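You operate a simulated robot arm through the tools that you are given. There is no shell and no other tool.

You run a simulated robot arm. Do the job below in one go: nothing can be reset, and whatever is moved stays where it is left.

## Task
Pin and rack the green shackle, then clamp the shackle that the purple card names.
Fine: its own pin screwed home before the vice is opened; the green shackle goes to its own cradle.

It is judged by the outcome, as a careful person would: the job done as asked, and still so three seconds after it is handed in. It fails if anything else is knocked over, pushed out of place, dropped, spilled or broken.

## Robot
A 6-joint arm with a two-finger gripper, fixed in place. Base frame: the origin is on the floor under the middle of its stand, x ahead of it, y to its left, z up; the work surface is at about z = 850. Units: mm, rad, N and s.
It reaches about 1572 mm from its shoulder. Its first joint turns from -2.897 to 2.897 rad. Payload 2.45 kg.
Tool frame: the origin (TCP) lies between the finger pads and is the grasp point; the fingertips stand 20 mm ahead of it; z points along the fingers, y is the line along which they close. The gripper opens to 140 mm; its body begins 168 mm behind the TCP.
Orientation is that of the tool frame in the base frame, as a unit quaternion [w, x, y, z]. With the fingers straight down and closing along the base's y, the tool's x points along the base's -x, its y along +y and its z along -z.

## Interface
- The arm moves only by the tool play_rows. Its argument "motion" is a list that holds one entry, the list of rows, each a list of 7 numbers: the shift along the base's x, y, z in mm, then the turn, a rotation vector about the base's x, y, z in rad, then the opening, from 0 (shut) to 1 (fully open). In form: [[[x, y, z, wx, wy, wz, grip], ...]]. A call has 1 to 20 rows; each row is the pose to reach, as a shift and turn from the pose commanded when the call began. Each row takes 0.2 s and may step no farther than 50 mm and 0.15 rad from the row before; otherwise, or with a gripper value out of range, the whole call is refused. A pose out of reach is approached as far as the arm can. The call stops where the force on the tool passes 50 N (or 10 N more than at its start, if that is more) or the arm is blocked; 0.2 s more then pass. Each finger travels about 45 mm/s and halts on what it meets, pressing with about 40 N; the grip force reading is that of the motor and also rises with nothing between the fingers. The clock runs only during rows and for 0.2 s after the last one: add rows that repeat a pose to give the fingers time. It gives the time, the measured TCP pose, the force on the tool (base axes), the opening and the grip force at its end, in the units of the frame above (readings bear some noise), with the torque about the TCP (base axes, N m) and any sound that the robot's microphone picked up.
- Cameras (640 x 400 px; columns grow to the right, rows downward): "scene" is fixed at [219.8, 650.3, 1449.2]; the picture's right is [-0.44, -0.90, 0.00], its down [-0.35, 0.17, -0.92] and it looks along [0.83, -0.41, -0.39] (base axes); focal length 346 px, centre (320, 200). "wrist" rides on the gripper at [78, 11, -209] in the tool frame; the picture's right is [-0.14, 0.99, 0.00], its down [-0.92, -0.13, -0.37] and it looks along [-0.36, -0.05, 0.93] (tool axes); focal length 280 px, centre (320, 200). There is no depth. A picture from a camera that has moved, and an enlarged one, comes with that camera's place and axes in the base frame and with its lens.
- grab_frame(camera): a new picture of that camera. No time passes.
- close_up(camera, box): a new picture of the part [left, top, right, bottom] of that camera's present view, enlarged. No time passes.
- sign_off(): hands the job in; it is judged then, once.

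Places have to be worked out from the pictures, the camera data and where the tool is seen. Open the gripper and draw the arm clear of the work before you hand the job in, unless the task says otherwise.

The tools are called by a JSON object that holds its "name" and its "arguments". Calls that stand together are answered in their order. play_rows: Moves the arm, as the interface text tells. Its arguments: {"type":"object","properties":{"motion":{"type":"array","items":{"type":"array","items":{"type":"array","items":{"type":"number"}}}}},"required":["motion"]} The other tools are called the same way: grab_frame (camera) takes a picture; close_up (camera, box) takes an enlarged picture of a part of a camera's view; sign_off () hands the job in.

At the start:

```text
t: 0.0
ee_pos: [802.7, 61.1, 1190.3]
tool_rot: [0.001, 0.0, 1.0, 0.0]
contact_force: [0.0, 0.4, 0.3]
wrist_torque: [0.01, -0.01, -0.01]
finger_gap: 139.8
gripper_force: 0.0
```

scene: 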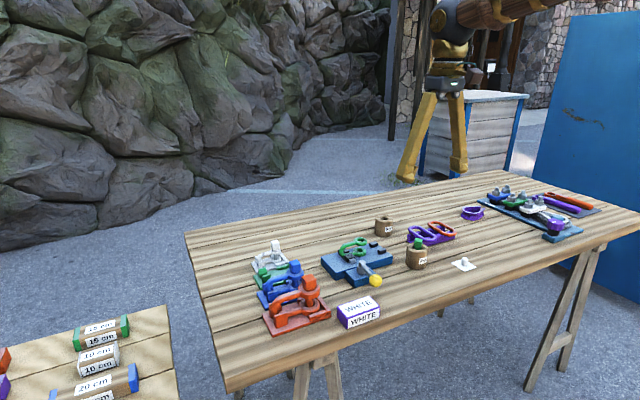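
wrist: 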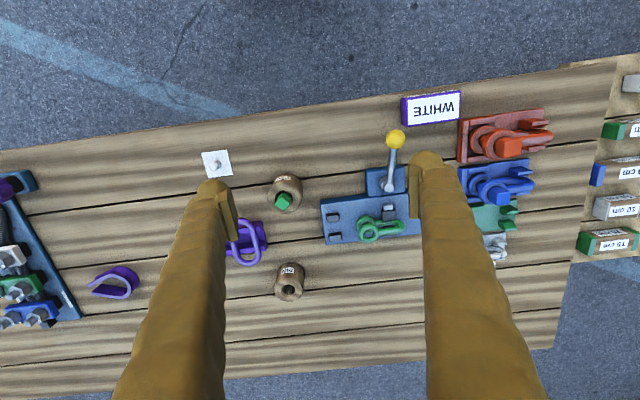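

I'll start by examining the scene in detail with enlarged pictures from both cameras.

{"name": "close_up", "arguments": {"camera": "scene", "box": [230, 200, 420, 350]}}

{"name": "close_up", "arguments": {"camera": "scene", "box": [370, 170, 620, 290]}}

{"name": "close_up", "arguments": {"camera": "wrist", "box": [310, 80, 560, 270]}}

{"name": "close_up", "arguments": {"camera": "wrist", "box": [0, 130, 310, 350]}}

```text
2.67 times, centred on (325, 275) of scene
camera zoom: at [219.8, 650.3, 1449.2], right [-0.44, -0.9, 0.0], down [-0.35, 0.17, -0.92], along [0.83, -0.41, -0.39], focal length 924 px, centre (307, 0)
```

zoom: 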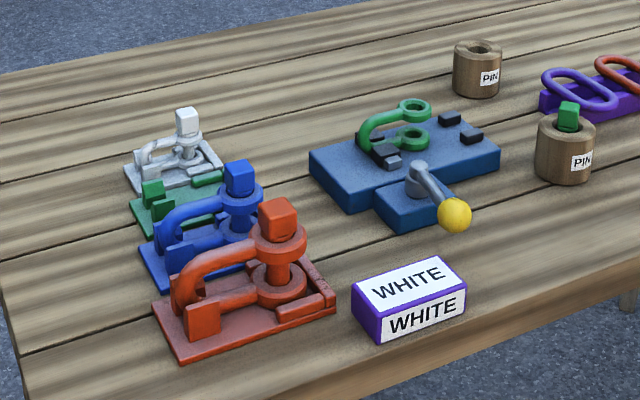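

```text
2.56 times, centred on (495, 230) of scene
camera zoom: at [219.8, 650.3, 1449.2], right [-0.44, -0.9, 0.0], down [-0.35, 0.17, -0.92], along [0.83, -0.41, -0.39], focal length 887 px, centre (-128, 123)
```

zoom: 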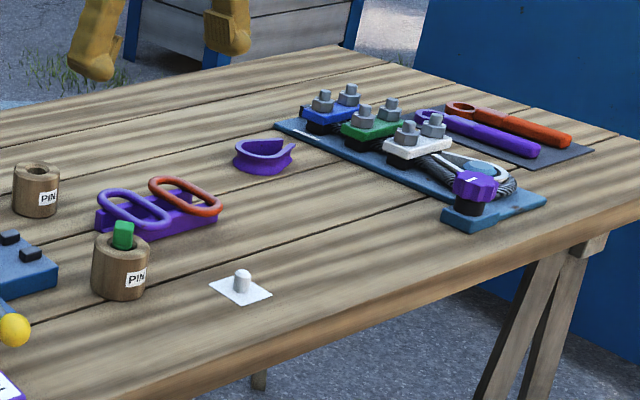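

```text
2.11 times, centred on (435, 175) of wrist
camera zoom: at [724.1, 72.2, 1399.8], right [0.14, 0.99, 0.0], down [0.92, -0.13, 0.37], along [0.37, -0.05, -0.93], focal length 590 px, centre (78, 253)
```

zoom: 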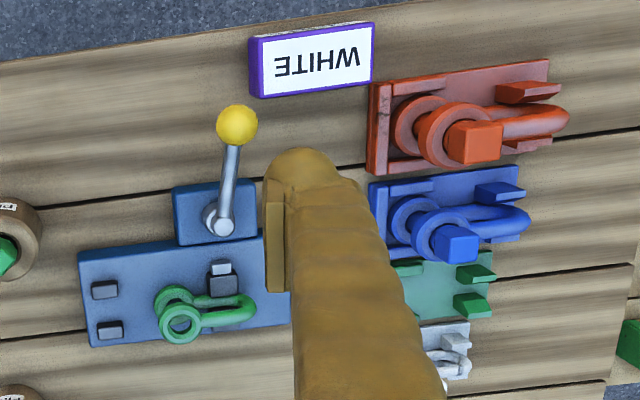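

```text
1.82 times, centred on (155, 240) of wrist
camera zoom: at [724.1, 72.2, 1399.8], right [0.14, 0.99, 0.0], down [0.92, -0.13, 0.37], along [0.37, -0.05, -0.93], focal length 510 px, centre (620, 127)
```

zoom: 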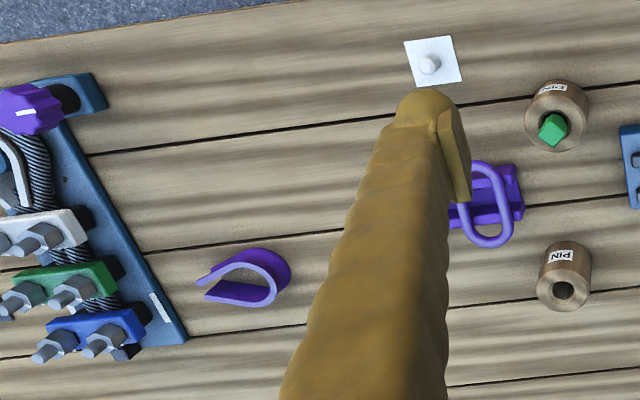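

The purple card reads WHITE. I take it the job is to screw the green pin into the green shackle in the vice, open the vice, put the shackle in the green cradle, then clamp the white shackle. I'll move above the vice for a better look.

{"name": "play_rows", "arguments": {"motion": [[[40, 20, -10, 0, 0, 0, 1], [80, 40, -20, 0, 0, 0, 1], [120, 60, -40, 0, 0, 0, 1], [140, 70, -60, 0, 0, 0, 1], [140, 70, -60, 0, 0, 0, 1]]]}}

{"name": "grab_frame", "arguments": {"camera": "wrist"}}

{"name": "close_up", "arguments": {"camera": "wrist", "box": [200, 20, 440, 170]}}

```text
t: 1.2
ee_pos: [942.6, 131.3, 1129.5]
tool_rot: [0.001, 0.0, 1.0, -0.001]
contact_force: [0.3, -0.6, 0.6]
wrist_torque: [-0.01, 0.03, 0.0]
finger_gap: 140.1
gripper_force: 0.0
```

```text
taken
camera wrist: at [863.8, 141.9, 1338.4], right [0.14, 0.99, 0.0], down [0.92, -0.13, 0.37], along [0.37, -0.05, -0.93], focal length 280 px, centre (320, 200)
```

wrist: 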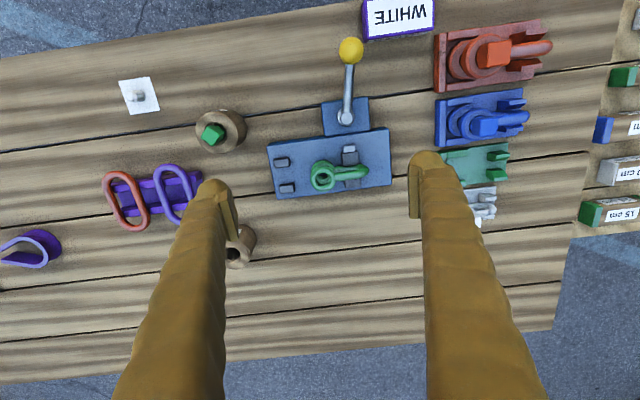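

```text
2.67 times, centred on (320, 95) of wrist
camera zoom: at [863.8, 141.9, 1338.4], right [0.14, 0.99, 0.0], down [0.92, -0.13, 0.37], along [0.37, -0.05, -0.93], focal length 748 px, centre (320, 480)
```

zoom: 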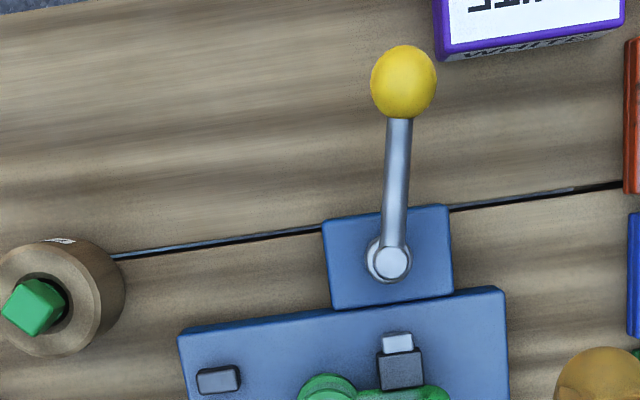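

{"name": "close_up", "arguments": {"camera": "wrist", "box": [258, 115, 402, 205]}}

{"name": "close_up", "arguments": {"camera": "wrist", "box": [400, 10, 570, 230]}}

{"name": "close_up", "arguments": {"camera": "scene", "box": [310, 220, 400, 295]}}

{"name": "close_up", "arguments": {"camera": "scene", "box": [240, 230, 340, 345]}}

{"name": "close_up", "arguments": {"camera": "scene", "box": [365, 205, 485, 280]}}

```text
4.44 times, centred on (330, 160) of wrist
camera zoom: at [863.8, 141.9, 1338.4], right [0.14, 0.99, 0.0], down [0.92, -0.13, 0.37], along [0.37, -0.05, -0.93], focal length 1246 px, centre (276, 378)
```

zoom: 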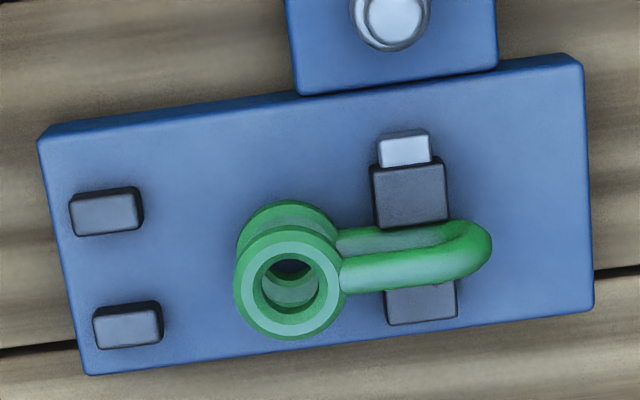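

```text
1.82 times, centred on (485, 120) of wrist
camera zoom: at [863.8, 141.9, 1338.4], right [0.14, 0.99, 0.0], down [0.92, -0.13, 0.37], along [0.37, -0.05, -0.93], focal length 510 px, centre (20, 346)
```

zoom: 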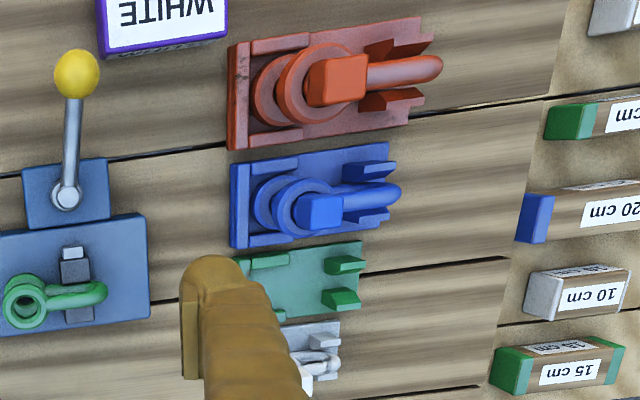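

```text
5.33 times, centred on (355, 258) of scene
camera zoom: at [219.8, 650.3, 1449.2], right [-0.44, -0.9, 0.0], down [-0.35, 0.17, -0.92], along [0.83, -0.41, -0.39], focal length 1847 px, centre (133, -107)
```

zoom: 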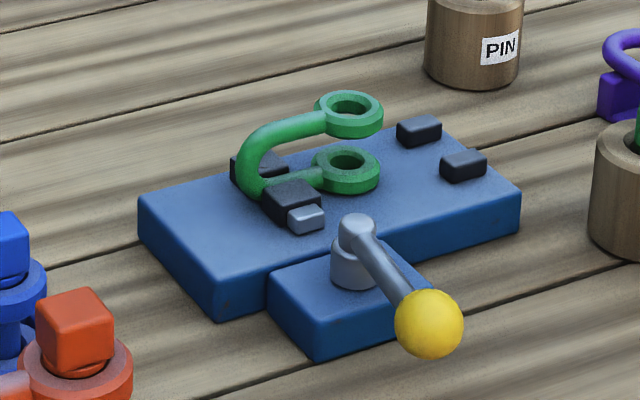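

```text
3.48 times, centred on (290, 288) of scene
camera zoom: at [219.8, 650.3, 1449.2], right [-0.44, -0.9, 0.0], down [-0.35, 0.17, -0.92], along [0.83, -0.41, -0.39], focal length 1205 px, centre (424, -104)
```

zoom: 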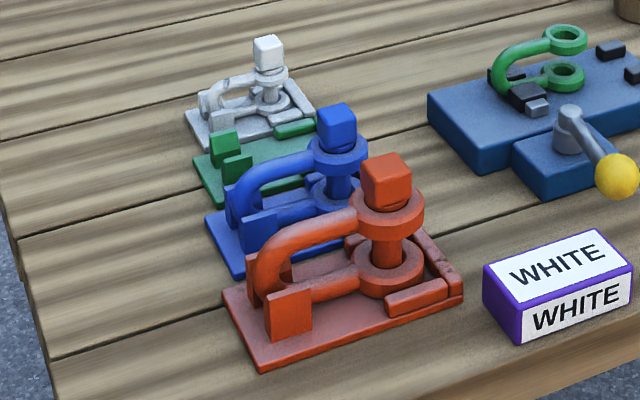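

```text
5.33 times, centred on (425, 242) of scene
camera zoom: at [219.8, 650.3, 1449.2], right [-0.44, -0.9, 0.0], down [-0.35, 0.17, -0.92], along [0.83, -0.41, -0.39], focal length 1847 px, centre (-240, -27)
```

zoom: 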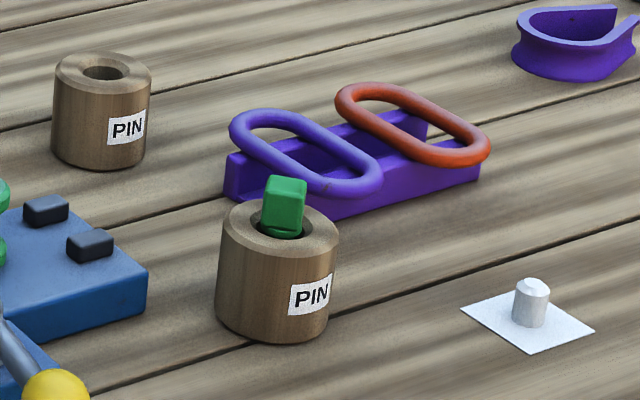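

The vice holds the green shackle with its eyes stacked vertically, and the cam lever points towards the robot. The green pin stands in the front barrel. Next I'll look at the cradles from above, then at the pin barrels.

{"name": "play_rows", "arguments": {"motion": [[[20, 50, 0, 0, 0, 0, 1], [40, 100, 0, 0, 0, 0, 1], [60, 150, 0, 0, 0, 0, 1], [60, 170, 0, 0, 0, 0, 1], [60, 170, 0, 0, 0, 0, 1]]]}}

{"name": "grab_frame", "arguments": {"camera": "wrist"}}

{"name": "close_up", "arguments": {"camera": "wrist", "box": [210, 20, 420, 180]}}

```text
refused: row 1 steps farther than a row can; nothing moved
```

```text
taken
camera wrist: at [863.8, 141.9, 1338.4], right [0.14, 0.99, 0.0], down [0.92, -0.13, 0.37], along [0.37, -0.05, -0.93], focal length 280 px, centre (320, 200)
```

wrist: 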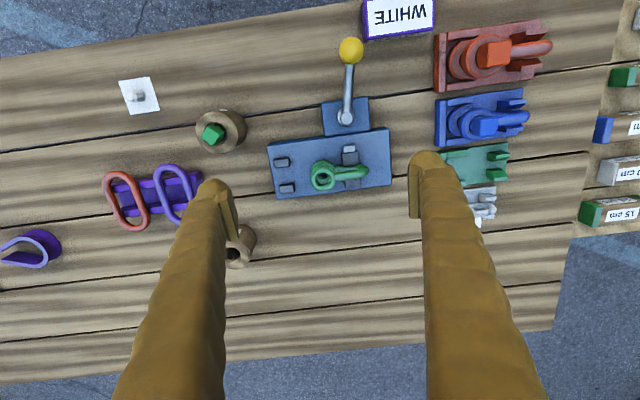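

```text
2.50 times, centred on (315, 100) of wrist
camera zoom: at [863.8, 141.9, 1338.4], right [0.14, 0.99, 0.0], down [0.92, -0.13, 0.37], along [0.37, -0.05, -0.93], focal length 701 px, centre (332, 450)
```

zoom: 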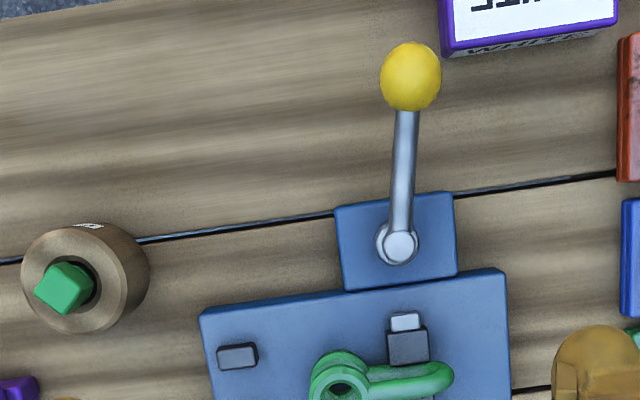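

The step was too long (combined 54 mm); I'll redo it with smaller steps to get above the cradles.

{"name": "play_rows", "arguments": {"motion": [[[15, 40, 0, 0, 0, 0, 1], [30, 80, 0, 0, 0, 0, 1], [45, 120, 0, 0, 0, 0, 1], [60, 160, 0, 0, 0, 0, 1], [60, 170, 0, 0, 0, 0, 1], [60, 170, 0, 0, 0, 0, 1]]]}}

{"name": "grab_frame", "arguments": {"camera": "wrist"}}

{"name": "close_up", "arguments": {"camera": "wrist", "box": [220, 20, 430, 200]}}

```text
t: 2.6
ee_pos: [1003.9, 302.1, 1131.2]
tool_rot: [0.001, 0.0, 1.0, 0.0]
contact_force: [0.2, -0.1, 0.1]
wrist_torque: [0.01, 0.01, 0.03]
finger_gap: 140.1
gripper_force: 0.0
```

```text
taken
camera wrist: at [925.0, 312.5, 1340.4], right [0.14, 0.99, 0.0], down [0.92, -0.13, 0.37], along [0.37, -0.05, -0.93], focal length 280 px, centre (320, 200)
```

wrist: 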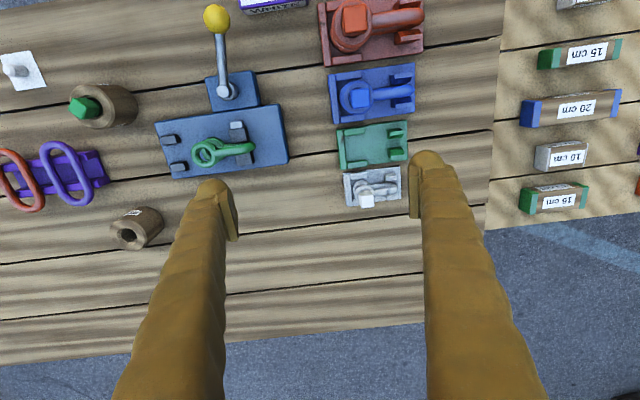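

```text
2.22 times, centred on (325, 110) of wrist
camera zoom: at [925.0, 312.5, 1340.4], right [0.14, 0.99, 0.0], down [0.92, -0.13, 0.37], along [0.37, -0.05, -0.93], focal length 623 px, centre (309, 400)
```

zoom: 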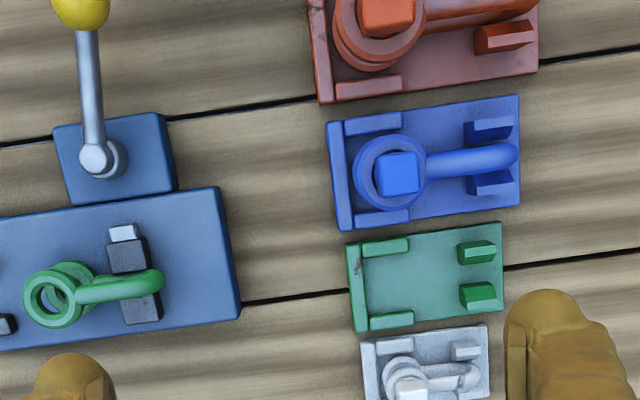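

The cradles run along y: red, blue, green (empty) and white, with the eyes towards -y. I'll get a closer look at the white shackle and green cradle, then go to the pin.

{"name": "play_rows", "arguments": {"motion": [[[10, 30, -20, 0, 0, 0, 1], [30, 70, -40, 0, 0, 0, 1], [50, 90, -60, 0, 0, 0, 1], [50, 90, -60, 0, 0, 0, 1]]]}}

{"name": "grab_frame", "arguments": {"camera": "wrist"}}

{"name": "close_up", "arguments": {"camera": "wrist", "box": [230, 40, 430, 200]}}

```text
t: 3.6
ee_pos: [1055.5, 391.7, 1070.9]
tool_rot: [0.0, 0.0, 1.0, 0.0]
contact_force: [-0.1, 0.2, -0.3]
wrist_torque: [-0.03, -0.01, -0.01]
finger_gap: 139.8
gripper_force: 0.2
```

```text
taken
camera wrist: at [976.8, 402.4, 1280.1], right [0.14, 0.99, 0.0], down [0.92, -0.13, 0.37], along [0.37, -0.05, -0.93], focal length 280 px, centre (320, 200)
```

wrist: 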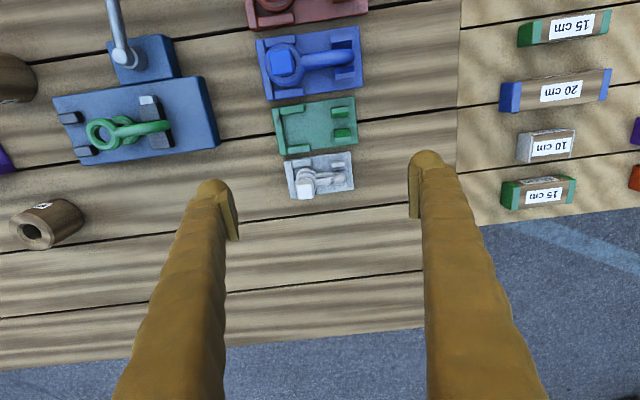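

```text
2.50 times, centred on (330, 120) of wrist
camera zoom: at [976.8, 402.4, 1280.1], right [0.14, 0.99, 0.0], down [0.92, -0.13, 0.37], along [0.37, -0.05, -0.93], focal length 701 px, centre (295, 400)
```

zoom: 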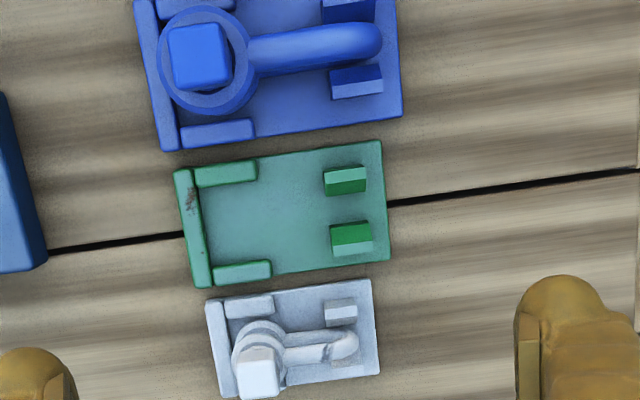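

{"name": "close_up", "arguments": {"camera": "wrist", "box": [390, 130, 500, 230]}}

{"name": "close_up", "arguments": {"camera": "scene", "box": [180, 100, 380, 300]}}

```text
4.00 times, centred on (445, 180) of wrist
camera zoom: at [976.8, 402.4, 1280.1], right [0.14, 0.99, 0.0], down [0.92, -0.13, 0.37], along [0.37, -0.05, -0.93], focal length 1122 px, centre (-180, 280)
```

zoom: 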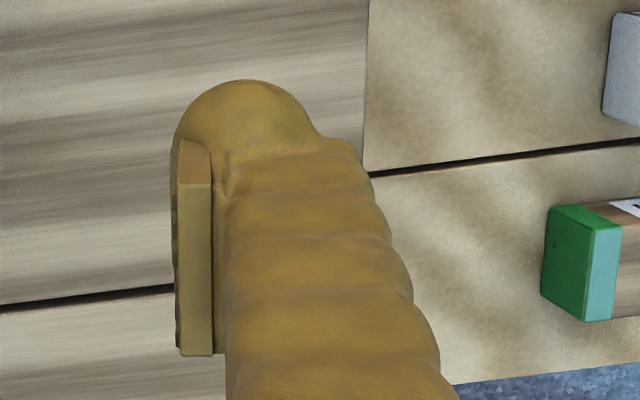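

```text
2.00 times, centred on (280, 200) of scene
camera zoom: at [219.8, 650.3, 1449.2], right [-0.44, -0.9, 0.0], down [-0.35, 0.17, -0.92], along [0.83, -0.41, -0.39], focal length 693 px, centre (400, 200)
```

zoom: 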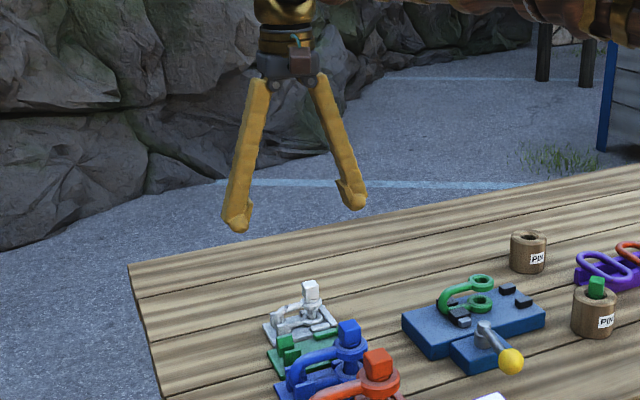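

I'll move over the pin barrels to measure the green pin's head and its orientation.

{"name": "play_rows", "arguments": {"motion": [[[-15, -40, 0, 0, 0, 0, 1], [-30, -80, 0, 0, 0, 0, 1], [-45, -120, 0, 0, 0, 0, 1], [-60, -160, 0, 0, 0, 0, 1], [-75, -200, 0, 0, 0, 0, 1], [-90, -240, 0, 0, 0, 0, 1], [-105, -280, 0, 0, 0, 0, 1], [-120, -320, 0, 0, 0, 0, 1], [-135, -360, 0, 0, 0, 0, 1], [-150, -400, 0, 0, 0, 0, 1], [-155, -406, 0, 0, 0, 0, 1], [-155, -406, 0, 0, 0, 0, 1]]]}}

{"name": "grab_frame", "arguments": {"camera": "wrist"}}

{"name": "close_up", "arguments": {"camera": "wrist", "box": [260, 50, 380, 150]}}

```text
t: 6.2
ee_pos: [898.7, -12.3, 1070.6]
tool_rot: [0.0, 0.0, 1.0, 0.0]
contact_force: [-0.4, 0.5, 0.3]
wrist_torque: [-0.01, -0.06, 0.0]
finger_gap: 140.2
gripper_force: 0.1
```

```text
taken
camera wrist: at [821.0, -2.1, 1279.9], right [0.14, 0.99, 0.0], down [0.92, -0.13, 0.37], along [0.37, -0.05, -0.93], focal length 280 px, centre (320, 200)
```

wrist: 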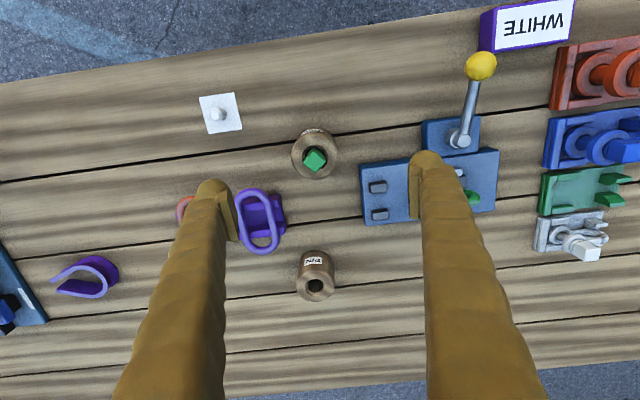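

```text
4.00 times, centred on (320, 100) of wrist
camera zoom: at [821.0, -2.1, 1279.9], right [0.14, 0.99, 0.0], down [0.92, -0.13, 0.37], along [0.37, -0.05, -0.93], focal length 1122 px, centre (320, 600)
```

zoom: 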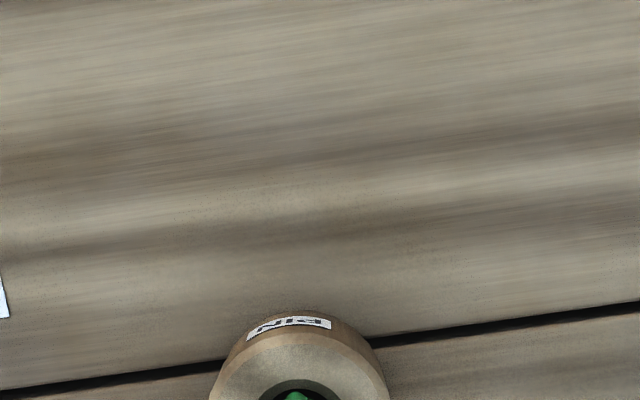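

{"name": "close_up", "arguments": {"camera": "wrist", "box": [280, 120, 350, 190]}}

{"name": "close_up", "arguments": {"camera": "wrist", "box": [280, 240, 350, 310]}}

{"name": "close_up", "arguments": {"camera": "wrist", "box": [190, 80, 250, 145]}}

{"name": "close_up", "arguments": {"camera": "scene", "box": [400, 225, 440, 275]}}

```text
5.71 times, centred on (315, 155) of wrist
camera zoom: at [821.0, -2.1, 1279.9], right [0.14, 0.99, 0.0], down [0.92, -0.13, 0.37], along [0.37, -0.05, -0.93], focal length 1602 px, centre (349, 457)
```

zoom: 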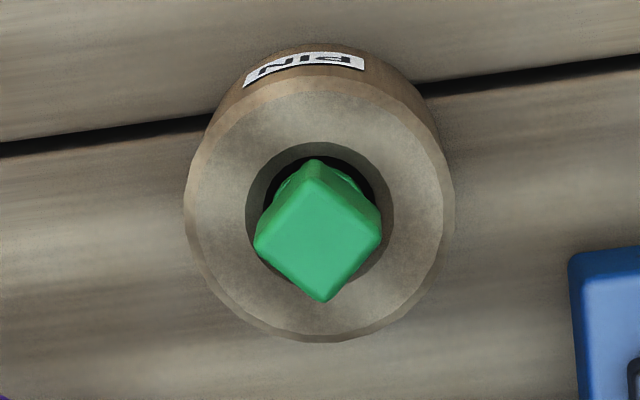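

```text
5.71 times, centred on (315, 275) of wrist
camera zoom: at [821.0, -2.1, 1279.9], right [0.14, 0.99, 0.0], down [0.92, -0.13, 0.37], along [0.37, -0.05, -0.93], focal length 1602 px, centre (349, -229)
```

zoom: 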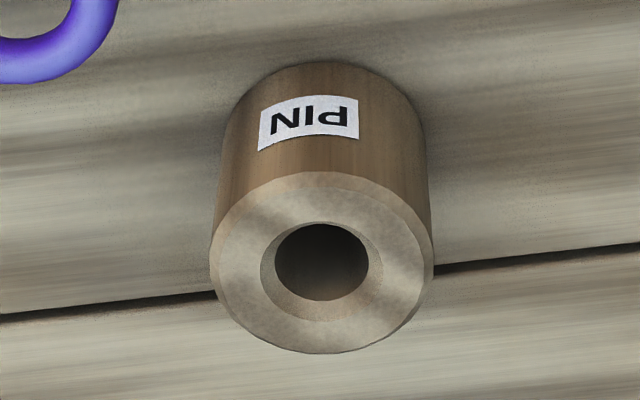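

```text
6.15 times, centred on (220, 112) of wrist
camera zoom: at [821.0, -2.1, 1279.9], right [0.14, 0.99, 0.0], down [0.92, -0.13, 0.37], along [0.37, -0.05, -0.93], focal length 1726 px, centre (935, 738)
```

zoom: 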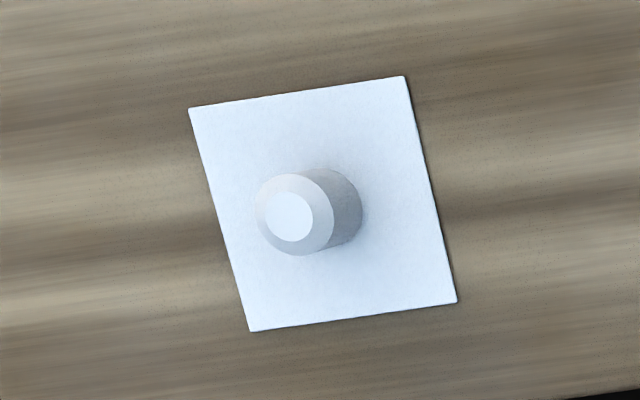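

```text
8.00 times, centred on (420, 250) of scene
camera zoom: at [219.8, 650.3, 1449.2], right [-0.44, -0.9, 0.0], down [-0.35, 0.17, -0.92], along [0.83, -0.41, -0.39], focal length 2771 px, centre (-480, -200)
```

zoom: 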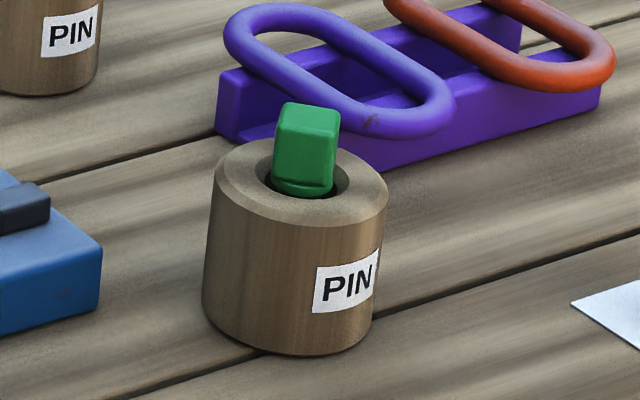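

The back barrel is empty. The green pin's head is about 20 mm square with its flats at 45°, centred near (901, -20), top near z = 938 and barrel rim near z = 907. I'll turn the wrist 45°, half-close the gripper and come down a little for a closer look.

{"name": "play_rows", "arguments": {"motion": [[[0, -2, -10, 0, 0, 0.13, 0.8], [1, -4, -20, 0, 0, 0.26, 0.7], [2, -6, -30, 0, 0, 0.39, 0.6], [3, -8, -40, 0, 0, 0.52, 0.5], [3, -8, -50, 0, 0, 0.65, 0.42], [3, -8, -60, 0, 0, 0.785, 0.42], [3, -8, -60, 0, 0, 0.785, 0.42]]]}}

{"name": "grab_frame", "arguments": {"camera": "wrist"}}

{"name": "close_up", "arguments": {"camera": "wrist", "box": [260, 110, 380, 210]}}

{"name": "close_up", "arguments": {"camera": "scene", "box": [360, 160, 480, 280]}}

```text
t: 7.8
ee_pos: [901.1, -22.1, 1009.7]
tool_rot: [0.001, -0.383, 0.924, 0.0]
contact_force: [-0.8, -0.7, -0.6]
wrist_torque: [0.01, -0.01, 0.01]
finger_gap: 58.9
gripper_force: 0.1
```

```text
taken
camera wrist: at [837.8, -71.1, 1219.6], right [-0.6, 0.8, 0.0], down [0.74, 0.56, 0.37], along [0.29, 0.22, -0.93], focal length 280 px, centre (320, 200)
```

wrist: 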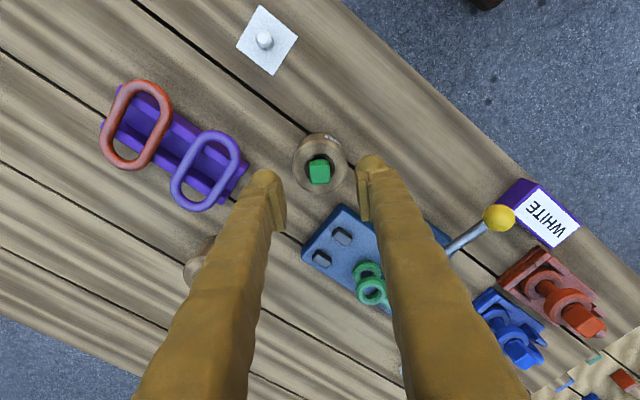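

```text
4.00 times, centred on (320, 160) of wrist
camera zoom: at [837.8, -71.1, 1219.6], right [-0.6, 0.8, 0.0], down [0.74, 0.56, 0.37], along [0.29, 0.22, -0.93], focal length 1122 px, centre (320, 360)
```

zoom: 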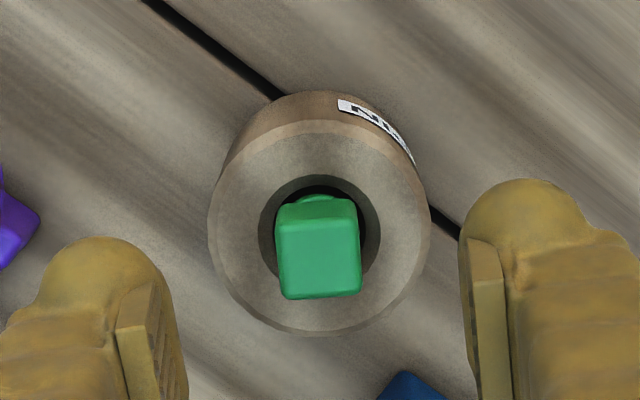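

```text
3.33 times, centred on (420, 220) of scene
camera zoom: at [219.8, 650.3, 1449.2], right [-0.44, -0.9, 0.0], down [-0.35, 0.17, -0.92], along [0.83, -0.41, -0.39], focal length 1154 px, centre (-13, 133)
```

zoom: 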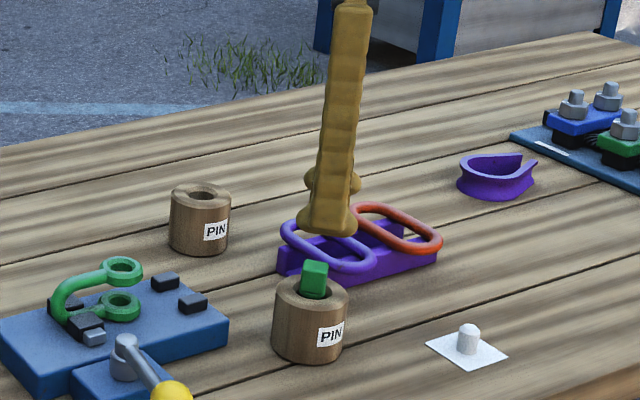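

The head lies between the fingers and lines up with them. I'll shift by about 2.4 mm in x and y, then descend so the fingertips stop just above the barrel rim.

{"name": "play_rows", "arguments": {"motion": [[[2.4, 2.4, -15, 0, 0, 0, 0.42], [2.4, 2.4, -35, 0, 0, 0, 0.42], [2.4, 2.4, -50, 0, 0, 0, 0.42], [2.4, 2.4, -60, 0, 0, 0, 0.42], [2.4, 2.4, -66, 0, 0, 0, 0.42], [2.4, 2.4, -70, 0, 0, 0, 0.42], [2.4, 2.4, -73, 0, 0, 0, 0.42], [2.4, 2.4, -73, 0, 0, 0, 0.42]]]}}

{"name": "grab_frame", "arguments": {"camera": "wrist"}}

{"name": "close_up", "arguments": {"camera": "wrist", "box": [250, 110, 390, 230]}}

{"name": "close_up", "arguments": {"camera": "scene", "box": [380, 200, 460, 280]}}

```text
t: 9.6
ee_pos: [902.5, -19.8, 936.0]
tool_rot: [0.0, -0.382, 0.924, 0.0]
contact_force: [0.4, -0.5, -0.6]
wrist_torque: [0.01, 0.03, 0.0]
finger_gap: 58.7
gripper_force: 0.1
```

```text
taken
camera wrist: at [839.7, -68.0, 1146.9], right [-0.6, 0.8, 0.0], down [0.74, 0.56, 0.37], along [0.29, 0.22, -0.93], focal length 280 px, centre (320, 200)
```

wrist: 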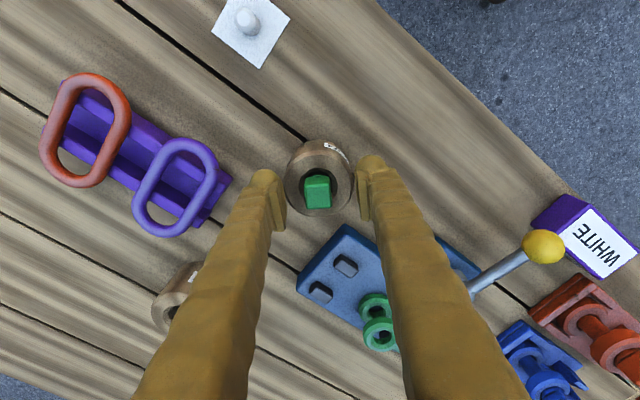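

```text
3.33 times, centred on (320, 170) of wrist
camera zoom: at [839.7, -68.0, 1146.9], right [-0.6, 0.8, 0.0], down [0.74, 0.56, 0.37], along [0.29, 0.22, -0.93], focal length 935 px, centre (320, 300)
```

zoom: 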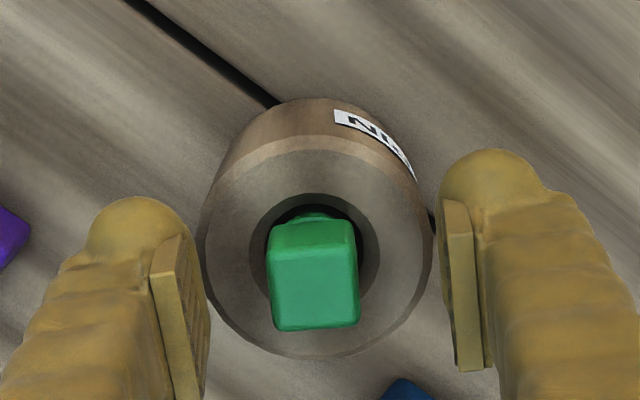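

```text
5.00 times, centred on (420, 240) of scene
camera zoom: at [219.8, 650.3, 1449.2], right [-0.44, -0.9, 0.0], down [-0.35, 0.17, -0.92], along [0.83, -0.41, -0.39], focal length 1732 px, centre (-180, 0)
```

zoom: 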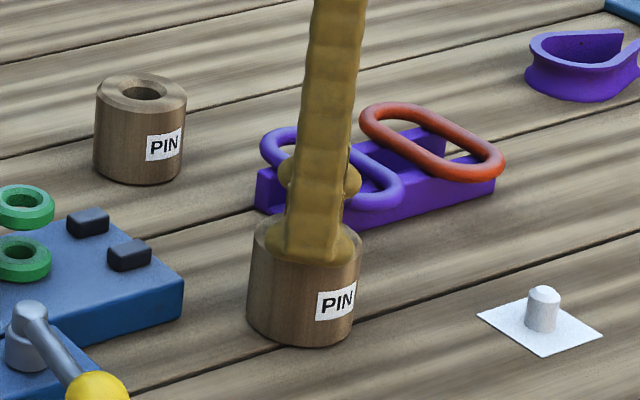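

The head is centred between the pads and the fingertips are above the rim. Closing on the head now.

{"name": "play_rows", "arguments": {"motion": [[[0, 0, 0, 0, 0, 0, 0.3], [0, 0, 0, 0, 0, 0, 0.2], [0, 0, 0, 0, 0, 0, 0.05], [0, 0, 0, 0, 0, 0, 0], [0, 0, 0, 0, 0, 0, 0], [0, 0, 0, 0, 0, 0, 0]]]}}

{"name": "close_up", "arguments": {"camera": "wrist", "box": [250, 110, 390, 230]}}

```text
t: 11.0
ee_pos: [904.2, -21.3, 938.8]
tool_rot: [0.001, -0.383, 0.924, 0.0]
contact_force: [11.1, -10.0, 12.5]
wrist_torque: [-0.15, -0.24, -0.01]
finger_gap: 20.5
gripper_force: 40.2
```

```text
3.33 times, centred on (320, 170) of wrist
camera zoom: at [839.9, -68.3, 1147.5], right [-0.6, 0.8, 0.0], down [0.74, 0.56, 0.37], along [0.3, 0.22, -0.93], focal length 935 px, centre (320, 300)
```

zoom: 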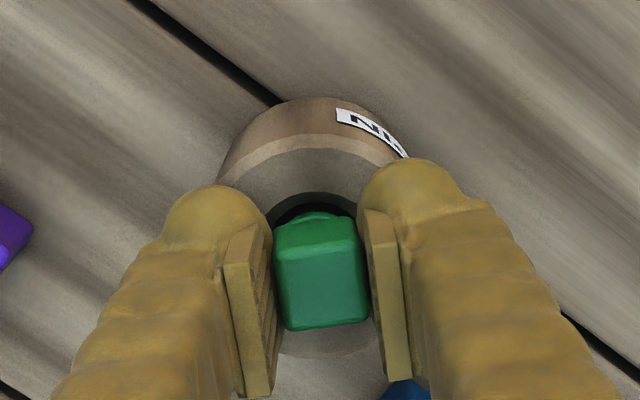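

The grip is on the head at a 20.5 mm gap. I'll lift slowly at first so the barrel isn't carried along, then check.

{"name": "play_rows", "arguments": {"motion": [[[0, 0, 5, 0, 0, 0, 0], [0, 0, 12, 0, 0, 0, 0], [0, 0, 22, 0, 0, 0, 0], [0, 0, 34, 0, 0, 0, 0], [0, 0, 34, 0, 0, 0, 0]]]}}

{"name": "close_up", "arguments": {"camera": "scene", "box": [380, 180, 460, 280]}}

{"name": "close_up", "arguments": {"camera": "wrist", "box": [250, 110, 390, 230]}}

```text
t: 12.2
ee_pos: [900.9, -18.9, 970.9]
tool_rot: [0.0, -0.383, 0.924, 0.001]
contact_force: [-0.2, -0.2, -1.4]
wrist_torque: [-0.01, 0.0, -0.02]
finger_gap: 20.6
gripper_force: 40.1
```

```text
4.00 times, centred on (420, 230) of scene
camera zoom: at [219.8, 650.3, 1449.2], right [-0.44, -0.9, 0.0], down [-0.35, 0.17, -0.92], along [0.83, -0.41, -0.39], focal length 1385 px, centre (-80, 80)
```

zoom: 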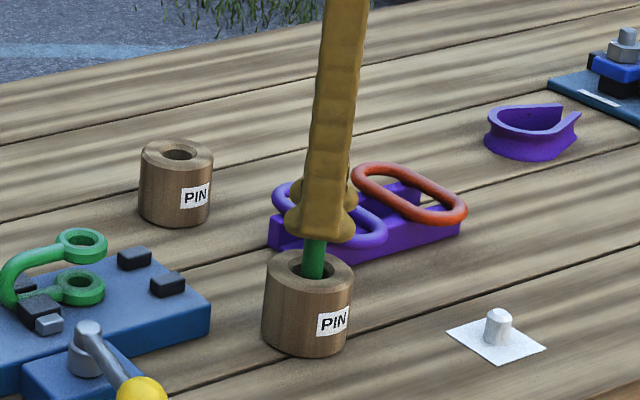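

```text
3.33 times, centred on (320, 170) of wrist
camera zoom: at [838.3, -67.6, 1181.2], right [-0.6, 0.8, 0.0], down [0.74, 0.56, 0.37], along [0.29, 0.22, -0.93], focal length 935 px, centre (320, 300)
```

zoom: 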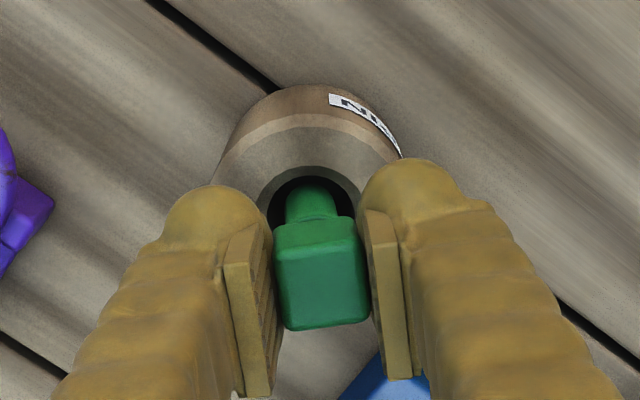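

The pin is coming out and the barrel stays put. I'll lift it fully clear.

{"name": "play_rows", "arguments": {"motion": [[[0, 0, 20, 0, 0, 0, 0], [0, 0, 50, 0, 0, 0, 0], [0, 0, 80, 0, 0, 0, 0], [0, 0, 80, 0, 0, 0, 0]]]}}

{"name": "close_up", "arguments": {"camera": "scene", "box": [380, 150, 460, 280]}}

{"name": "close_up", "arguments": {"camera": "wrist", "box": [250, 80, 390, 230]}}

{"name": "grab_frame", "arguments": {"camera": "wrist"}}

```text
t: 13.2
ee_pos: [901.9, -18.7, 1052.7]
tool_rot: [0.0, -0.383, 0.924, 0.0]
contact_force: [-0.2, -0.3, -0.8]
wrist_torque: [-0.01, 0.01, 0.0]
finger_gap: 20.8
gripper_force: 40.0
```

```text
3.08 times, centred on (420, 215) of scene
camera zoom: at [219.8, 650.3, 1449.2], right [-0.44, -0.9, 0.0], down [-0.35, 0.17, -0.92], along [0.83, -0.41, -0.39], focal length 1066 px, centre (12, 154)
```

zoom: 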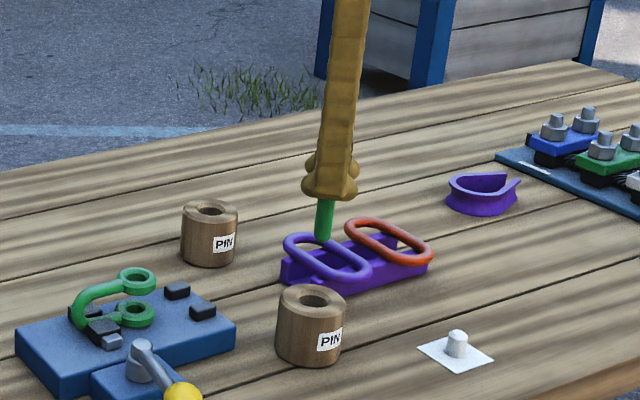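

```text
2.67 times, centred on (320, 155) of wrist
camera zoom: at [837.9, -67.2, 1261.8], right [-0.6, 0.8, 0.0], down [0.74, 0.56, 0.37], along [0.29, 0.22, -0.93], focal length 748 px, centre (320, 320)
```

zoom: 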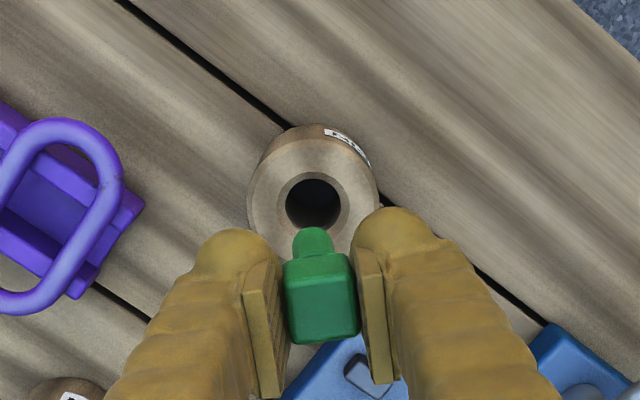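

```text
taken
camera wrist: at [837.9, -67.2, 1261.8], right [-0.6, 0.8, 0.0], down [0.74, 0.56, 0.37], along [0.29, 0.22, -0.93], focal length 280 px, centre (320, 200)
```

wrist: 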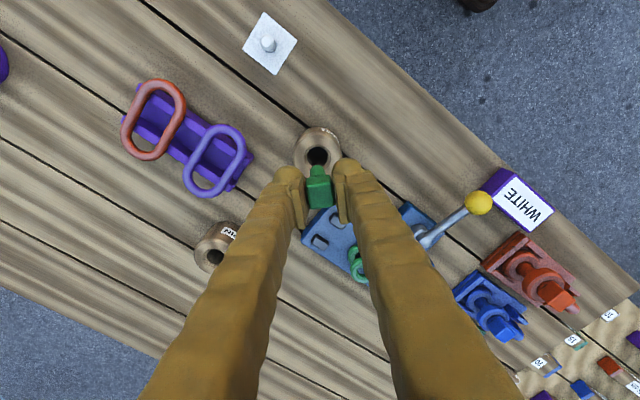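

The pin is held straight; its shank is about 15 mm across and its tip is about 78 mm below the TCP. I'll carry it to just short of the shackle eyes at this height and look.

{"name": "play_rows", "arguments": {"motion": [[[22, 37, 0, 0, 0, 0, 0], [44, 74, 0, 0, 0, 0, 0], [66, 111, 0, 0, 0, 0, 0], [90, 149, 0, 0, 0, 0, 0], [90, 149, 0, 0, 0, 0, 0], [90, 149, 0, 0, 0, 0, 0]]]}}

{"name": "grab_frame", "arguments": {"camera": "wrist"}}

{"name": "close_up", "arguments": {"camera": "wrist", "box": [270, 80, 370, 180]}}

{"name": "close_up", "arguments": {"camera": "scene", "box": [310, 190, 400, 290]}}

```text
t: 14.6
ee_pos: [992.7, 128.7, 1050.5]
tool_rot: [0.0, -0.382, 0.924, 0.0]
contact_force: [0.2, 0.5, -0.7]
wrist_torque: [0.0, -0.02, 0.03]
finger_gap: 20.8
gripper_force: 40.4
```

```text
taken
camera wrist: at [929.6, 80.5, 1260.7], right [-0.6, 0.8, 0.0], down [0.74, 0.56, 0.37], along [0.29, 0.22, -0.93], focal length 280 px, centre (320, 200)
```

wrist: 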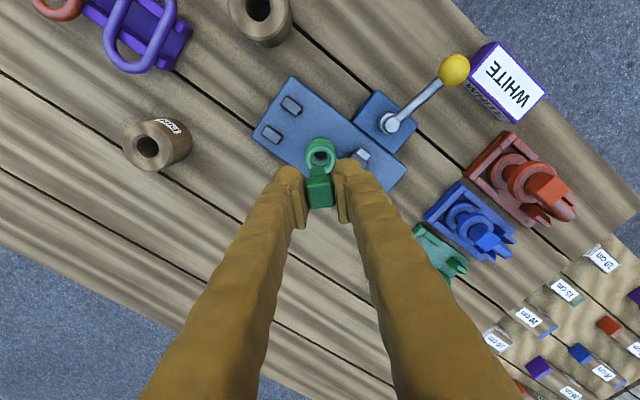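

```text
4.00 times, centred on (320, 130) of wrist
camera zoom: at [929.6, 80.5, 1260.7], right [-0.6, 0.8, 0.0], down [0.74, 0.56, 0.37], along [0.29, 0.22, -0.93], focal length 1122 px, centre (320, 480)
```

zoom: 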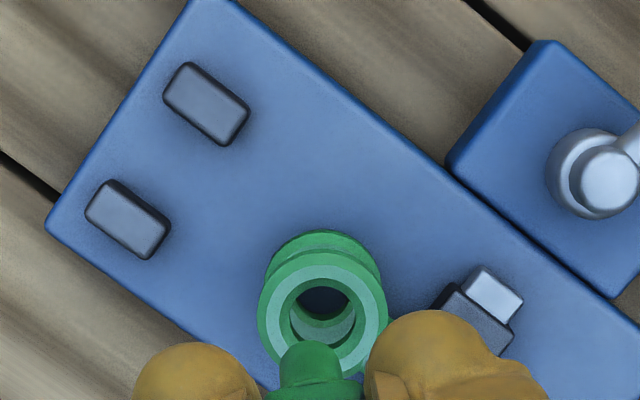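

```text
4.00 times, centred on (355, 240) of scene
camera zoom: at [219.8, 650.3, 1449.2], right [-0.44, -0.9, 0.0], down [-0.35, 0.17, -0.92], along [0.83, -0.41, -0.39], focal length 1385 px, centre (180, 40)
```

zoom: 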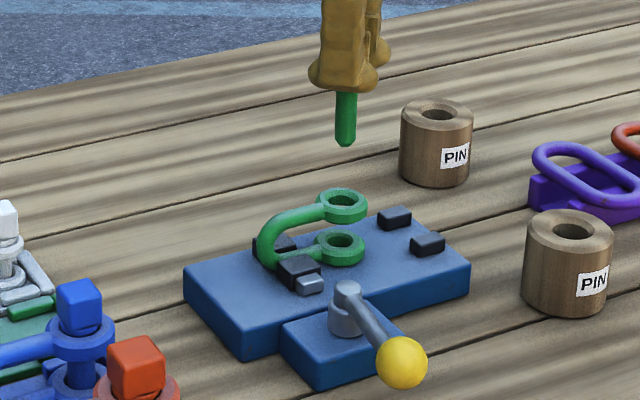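

{"name": "close_up", "arguments": {"camera": "wrist", "box": [296, 130, 346, 180]}}

{"name": "close_up", "arguments": {"camera": "scene", "box": [370, 210, 420, 260]}}

{"name": "close_up", "arguments": {"camera": "scene", "box": [370, 160, 430, 260]}}

```text
8.00 times, centred on (321, 155) of wrist
camera zoom: at [929.6, 80.5, 1260.7], right [-0.6, 0.8, 0.0], down [0.74, 0.56, 0.37], along [0.29, 0.22, -0.93], focal length 2243 px, centre (312, 560)
```

zoom: 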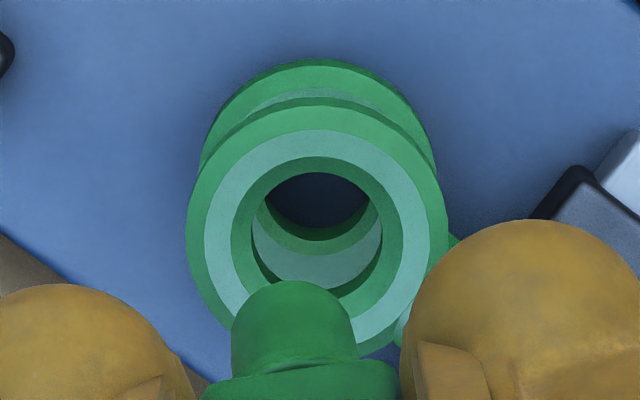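

```text
8.00 times, centred on (395, 235) of scene
camera zoom: at [219.8, 650.3, 1449.2], right [-0.44, -0.9, 0.0], down [-0.35, 0.17, -0.92], along [0.83, -0.41, -0.39], focal length 2771 px, centre (-280, -80)
```

zoom: 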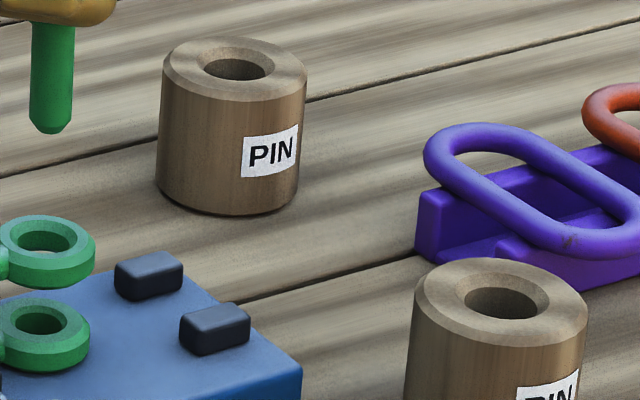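

```text
4.00 times, centred on (400, 210) of scene
camera zoom: at [219.8, 650.3, 1449.2], right [-0.44, -0.9, 0.0], down [-0.35, 0.17, -0.92], along [0.83, -0.41, -0.39], focal length 1385 px, centre (0, 160)
```

zoom: 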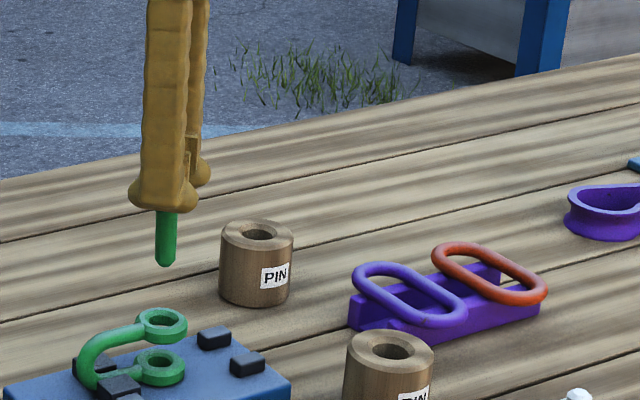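

{"name": "close_up", "arguments": {"camera": "wrist", "box": [280, 150, 364, 234]}}

{"name": "close_up", "arguments": {"camera": "scene", "box": [335, 185, 380, 240]}}

```text
4.76 times, centred on (322, 192) of wrist
camera zoom: at [929.6, 80.5, 1260.7], right [-0.6, 0.8, 0.0], down [0.74, 0.56, 0.37], along [0.29, 0.22, -0.93], focal length 1335 px, centre (310, 238)
```

zoom: 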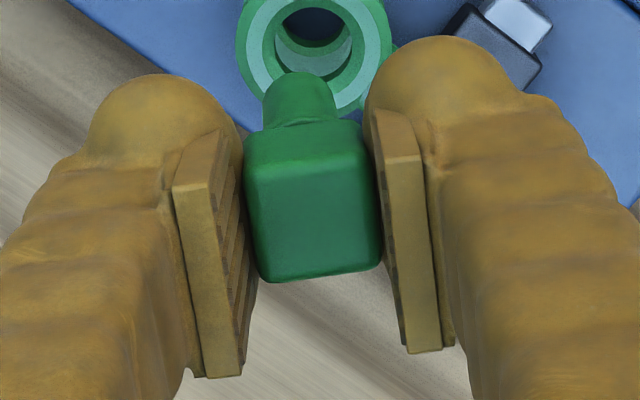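

```text
7.27 times, centred on (358, 212) of scene
camera zoom: at [219.8, 650.3, 1449.2], right [-0.44, -0.9, 0.0], down [-0.35, 0.17, -0.92], along [0.83, -0.41, -0.39], focal length 2519 px, centre (47, 109)
```

zoom: 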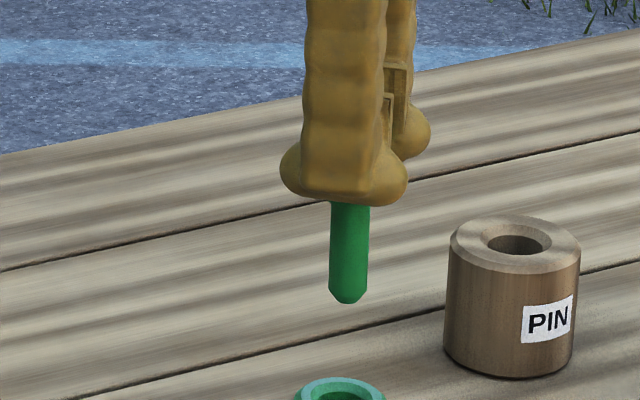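

The shank looks tilted about 2° in the grip, with its tip off towards the left finger. I'll tilt the wrist by 0.04 rad to bring the pin upright, then recheck.

{"name": "play_rows", "arguments": {"motion": [[[0, 0, -5, 0.015, 0.015, 0, 0], [0, 0, -15, 0.028, 0.028, 0, 0], [0, 0, -25, 0.028, 0.028, 0, 0], [0, 0, -30, 0.028, 0.028, 0, 0], [0, 0, -30, 0.028, 0.028, 0, 0]]]}}

{"name": "close_up", "arguments": {"camera": "wrist", "box": [280, 130, 364, 214]}}

{"name": "close_up", "arguments": {"camera": "scene", "box": [325, 195, 385, 270]}}

```text
t: 15.8
ee_pos: [992.6, 129.1, 1018.8]
tool_rot: [-0.008, -0.383, 0.924, 0.019]
contact_force: [-0.4, 0.0, -1.3]
wrist_torque: [-0.02, -0.01, -0.01]
finger_gap: 20.8
gripper_force: 40.5
```

```text
4.76 times, centred on (322, 172) of wrist
camera zoom: at [935.7, 75.4, 1229.9], right [-0.6, 0.8, 0.04], down [0.75, 0.55, 0.36], along [0.27, 0.25, -0.93], focal length 1335 px, centre (310, 333)
```

zoom: 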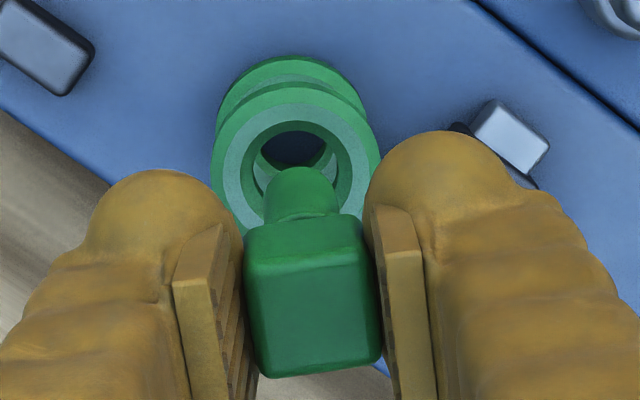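

```text
5.33 times, centred on (355, 232) of scene
camera zoom: at [219.8, 650.3, 1449.2], right [-0.44, -0.9, 0.0], down [-0.35, 0.17, -0.92], along [0.83, -0.41, -0.39], focal length 1847 px, centre (133, 27)
```

zoom: 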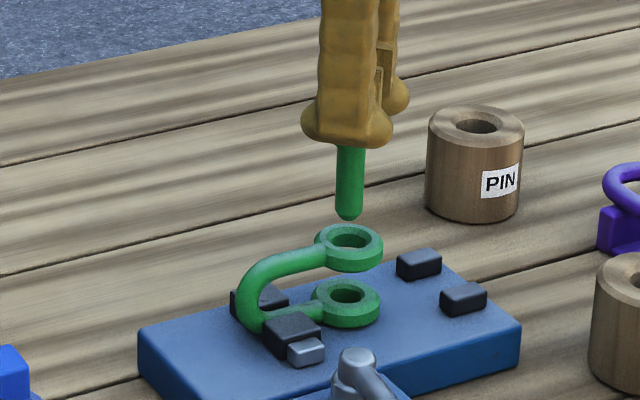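

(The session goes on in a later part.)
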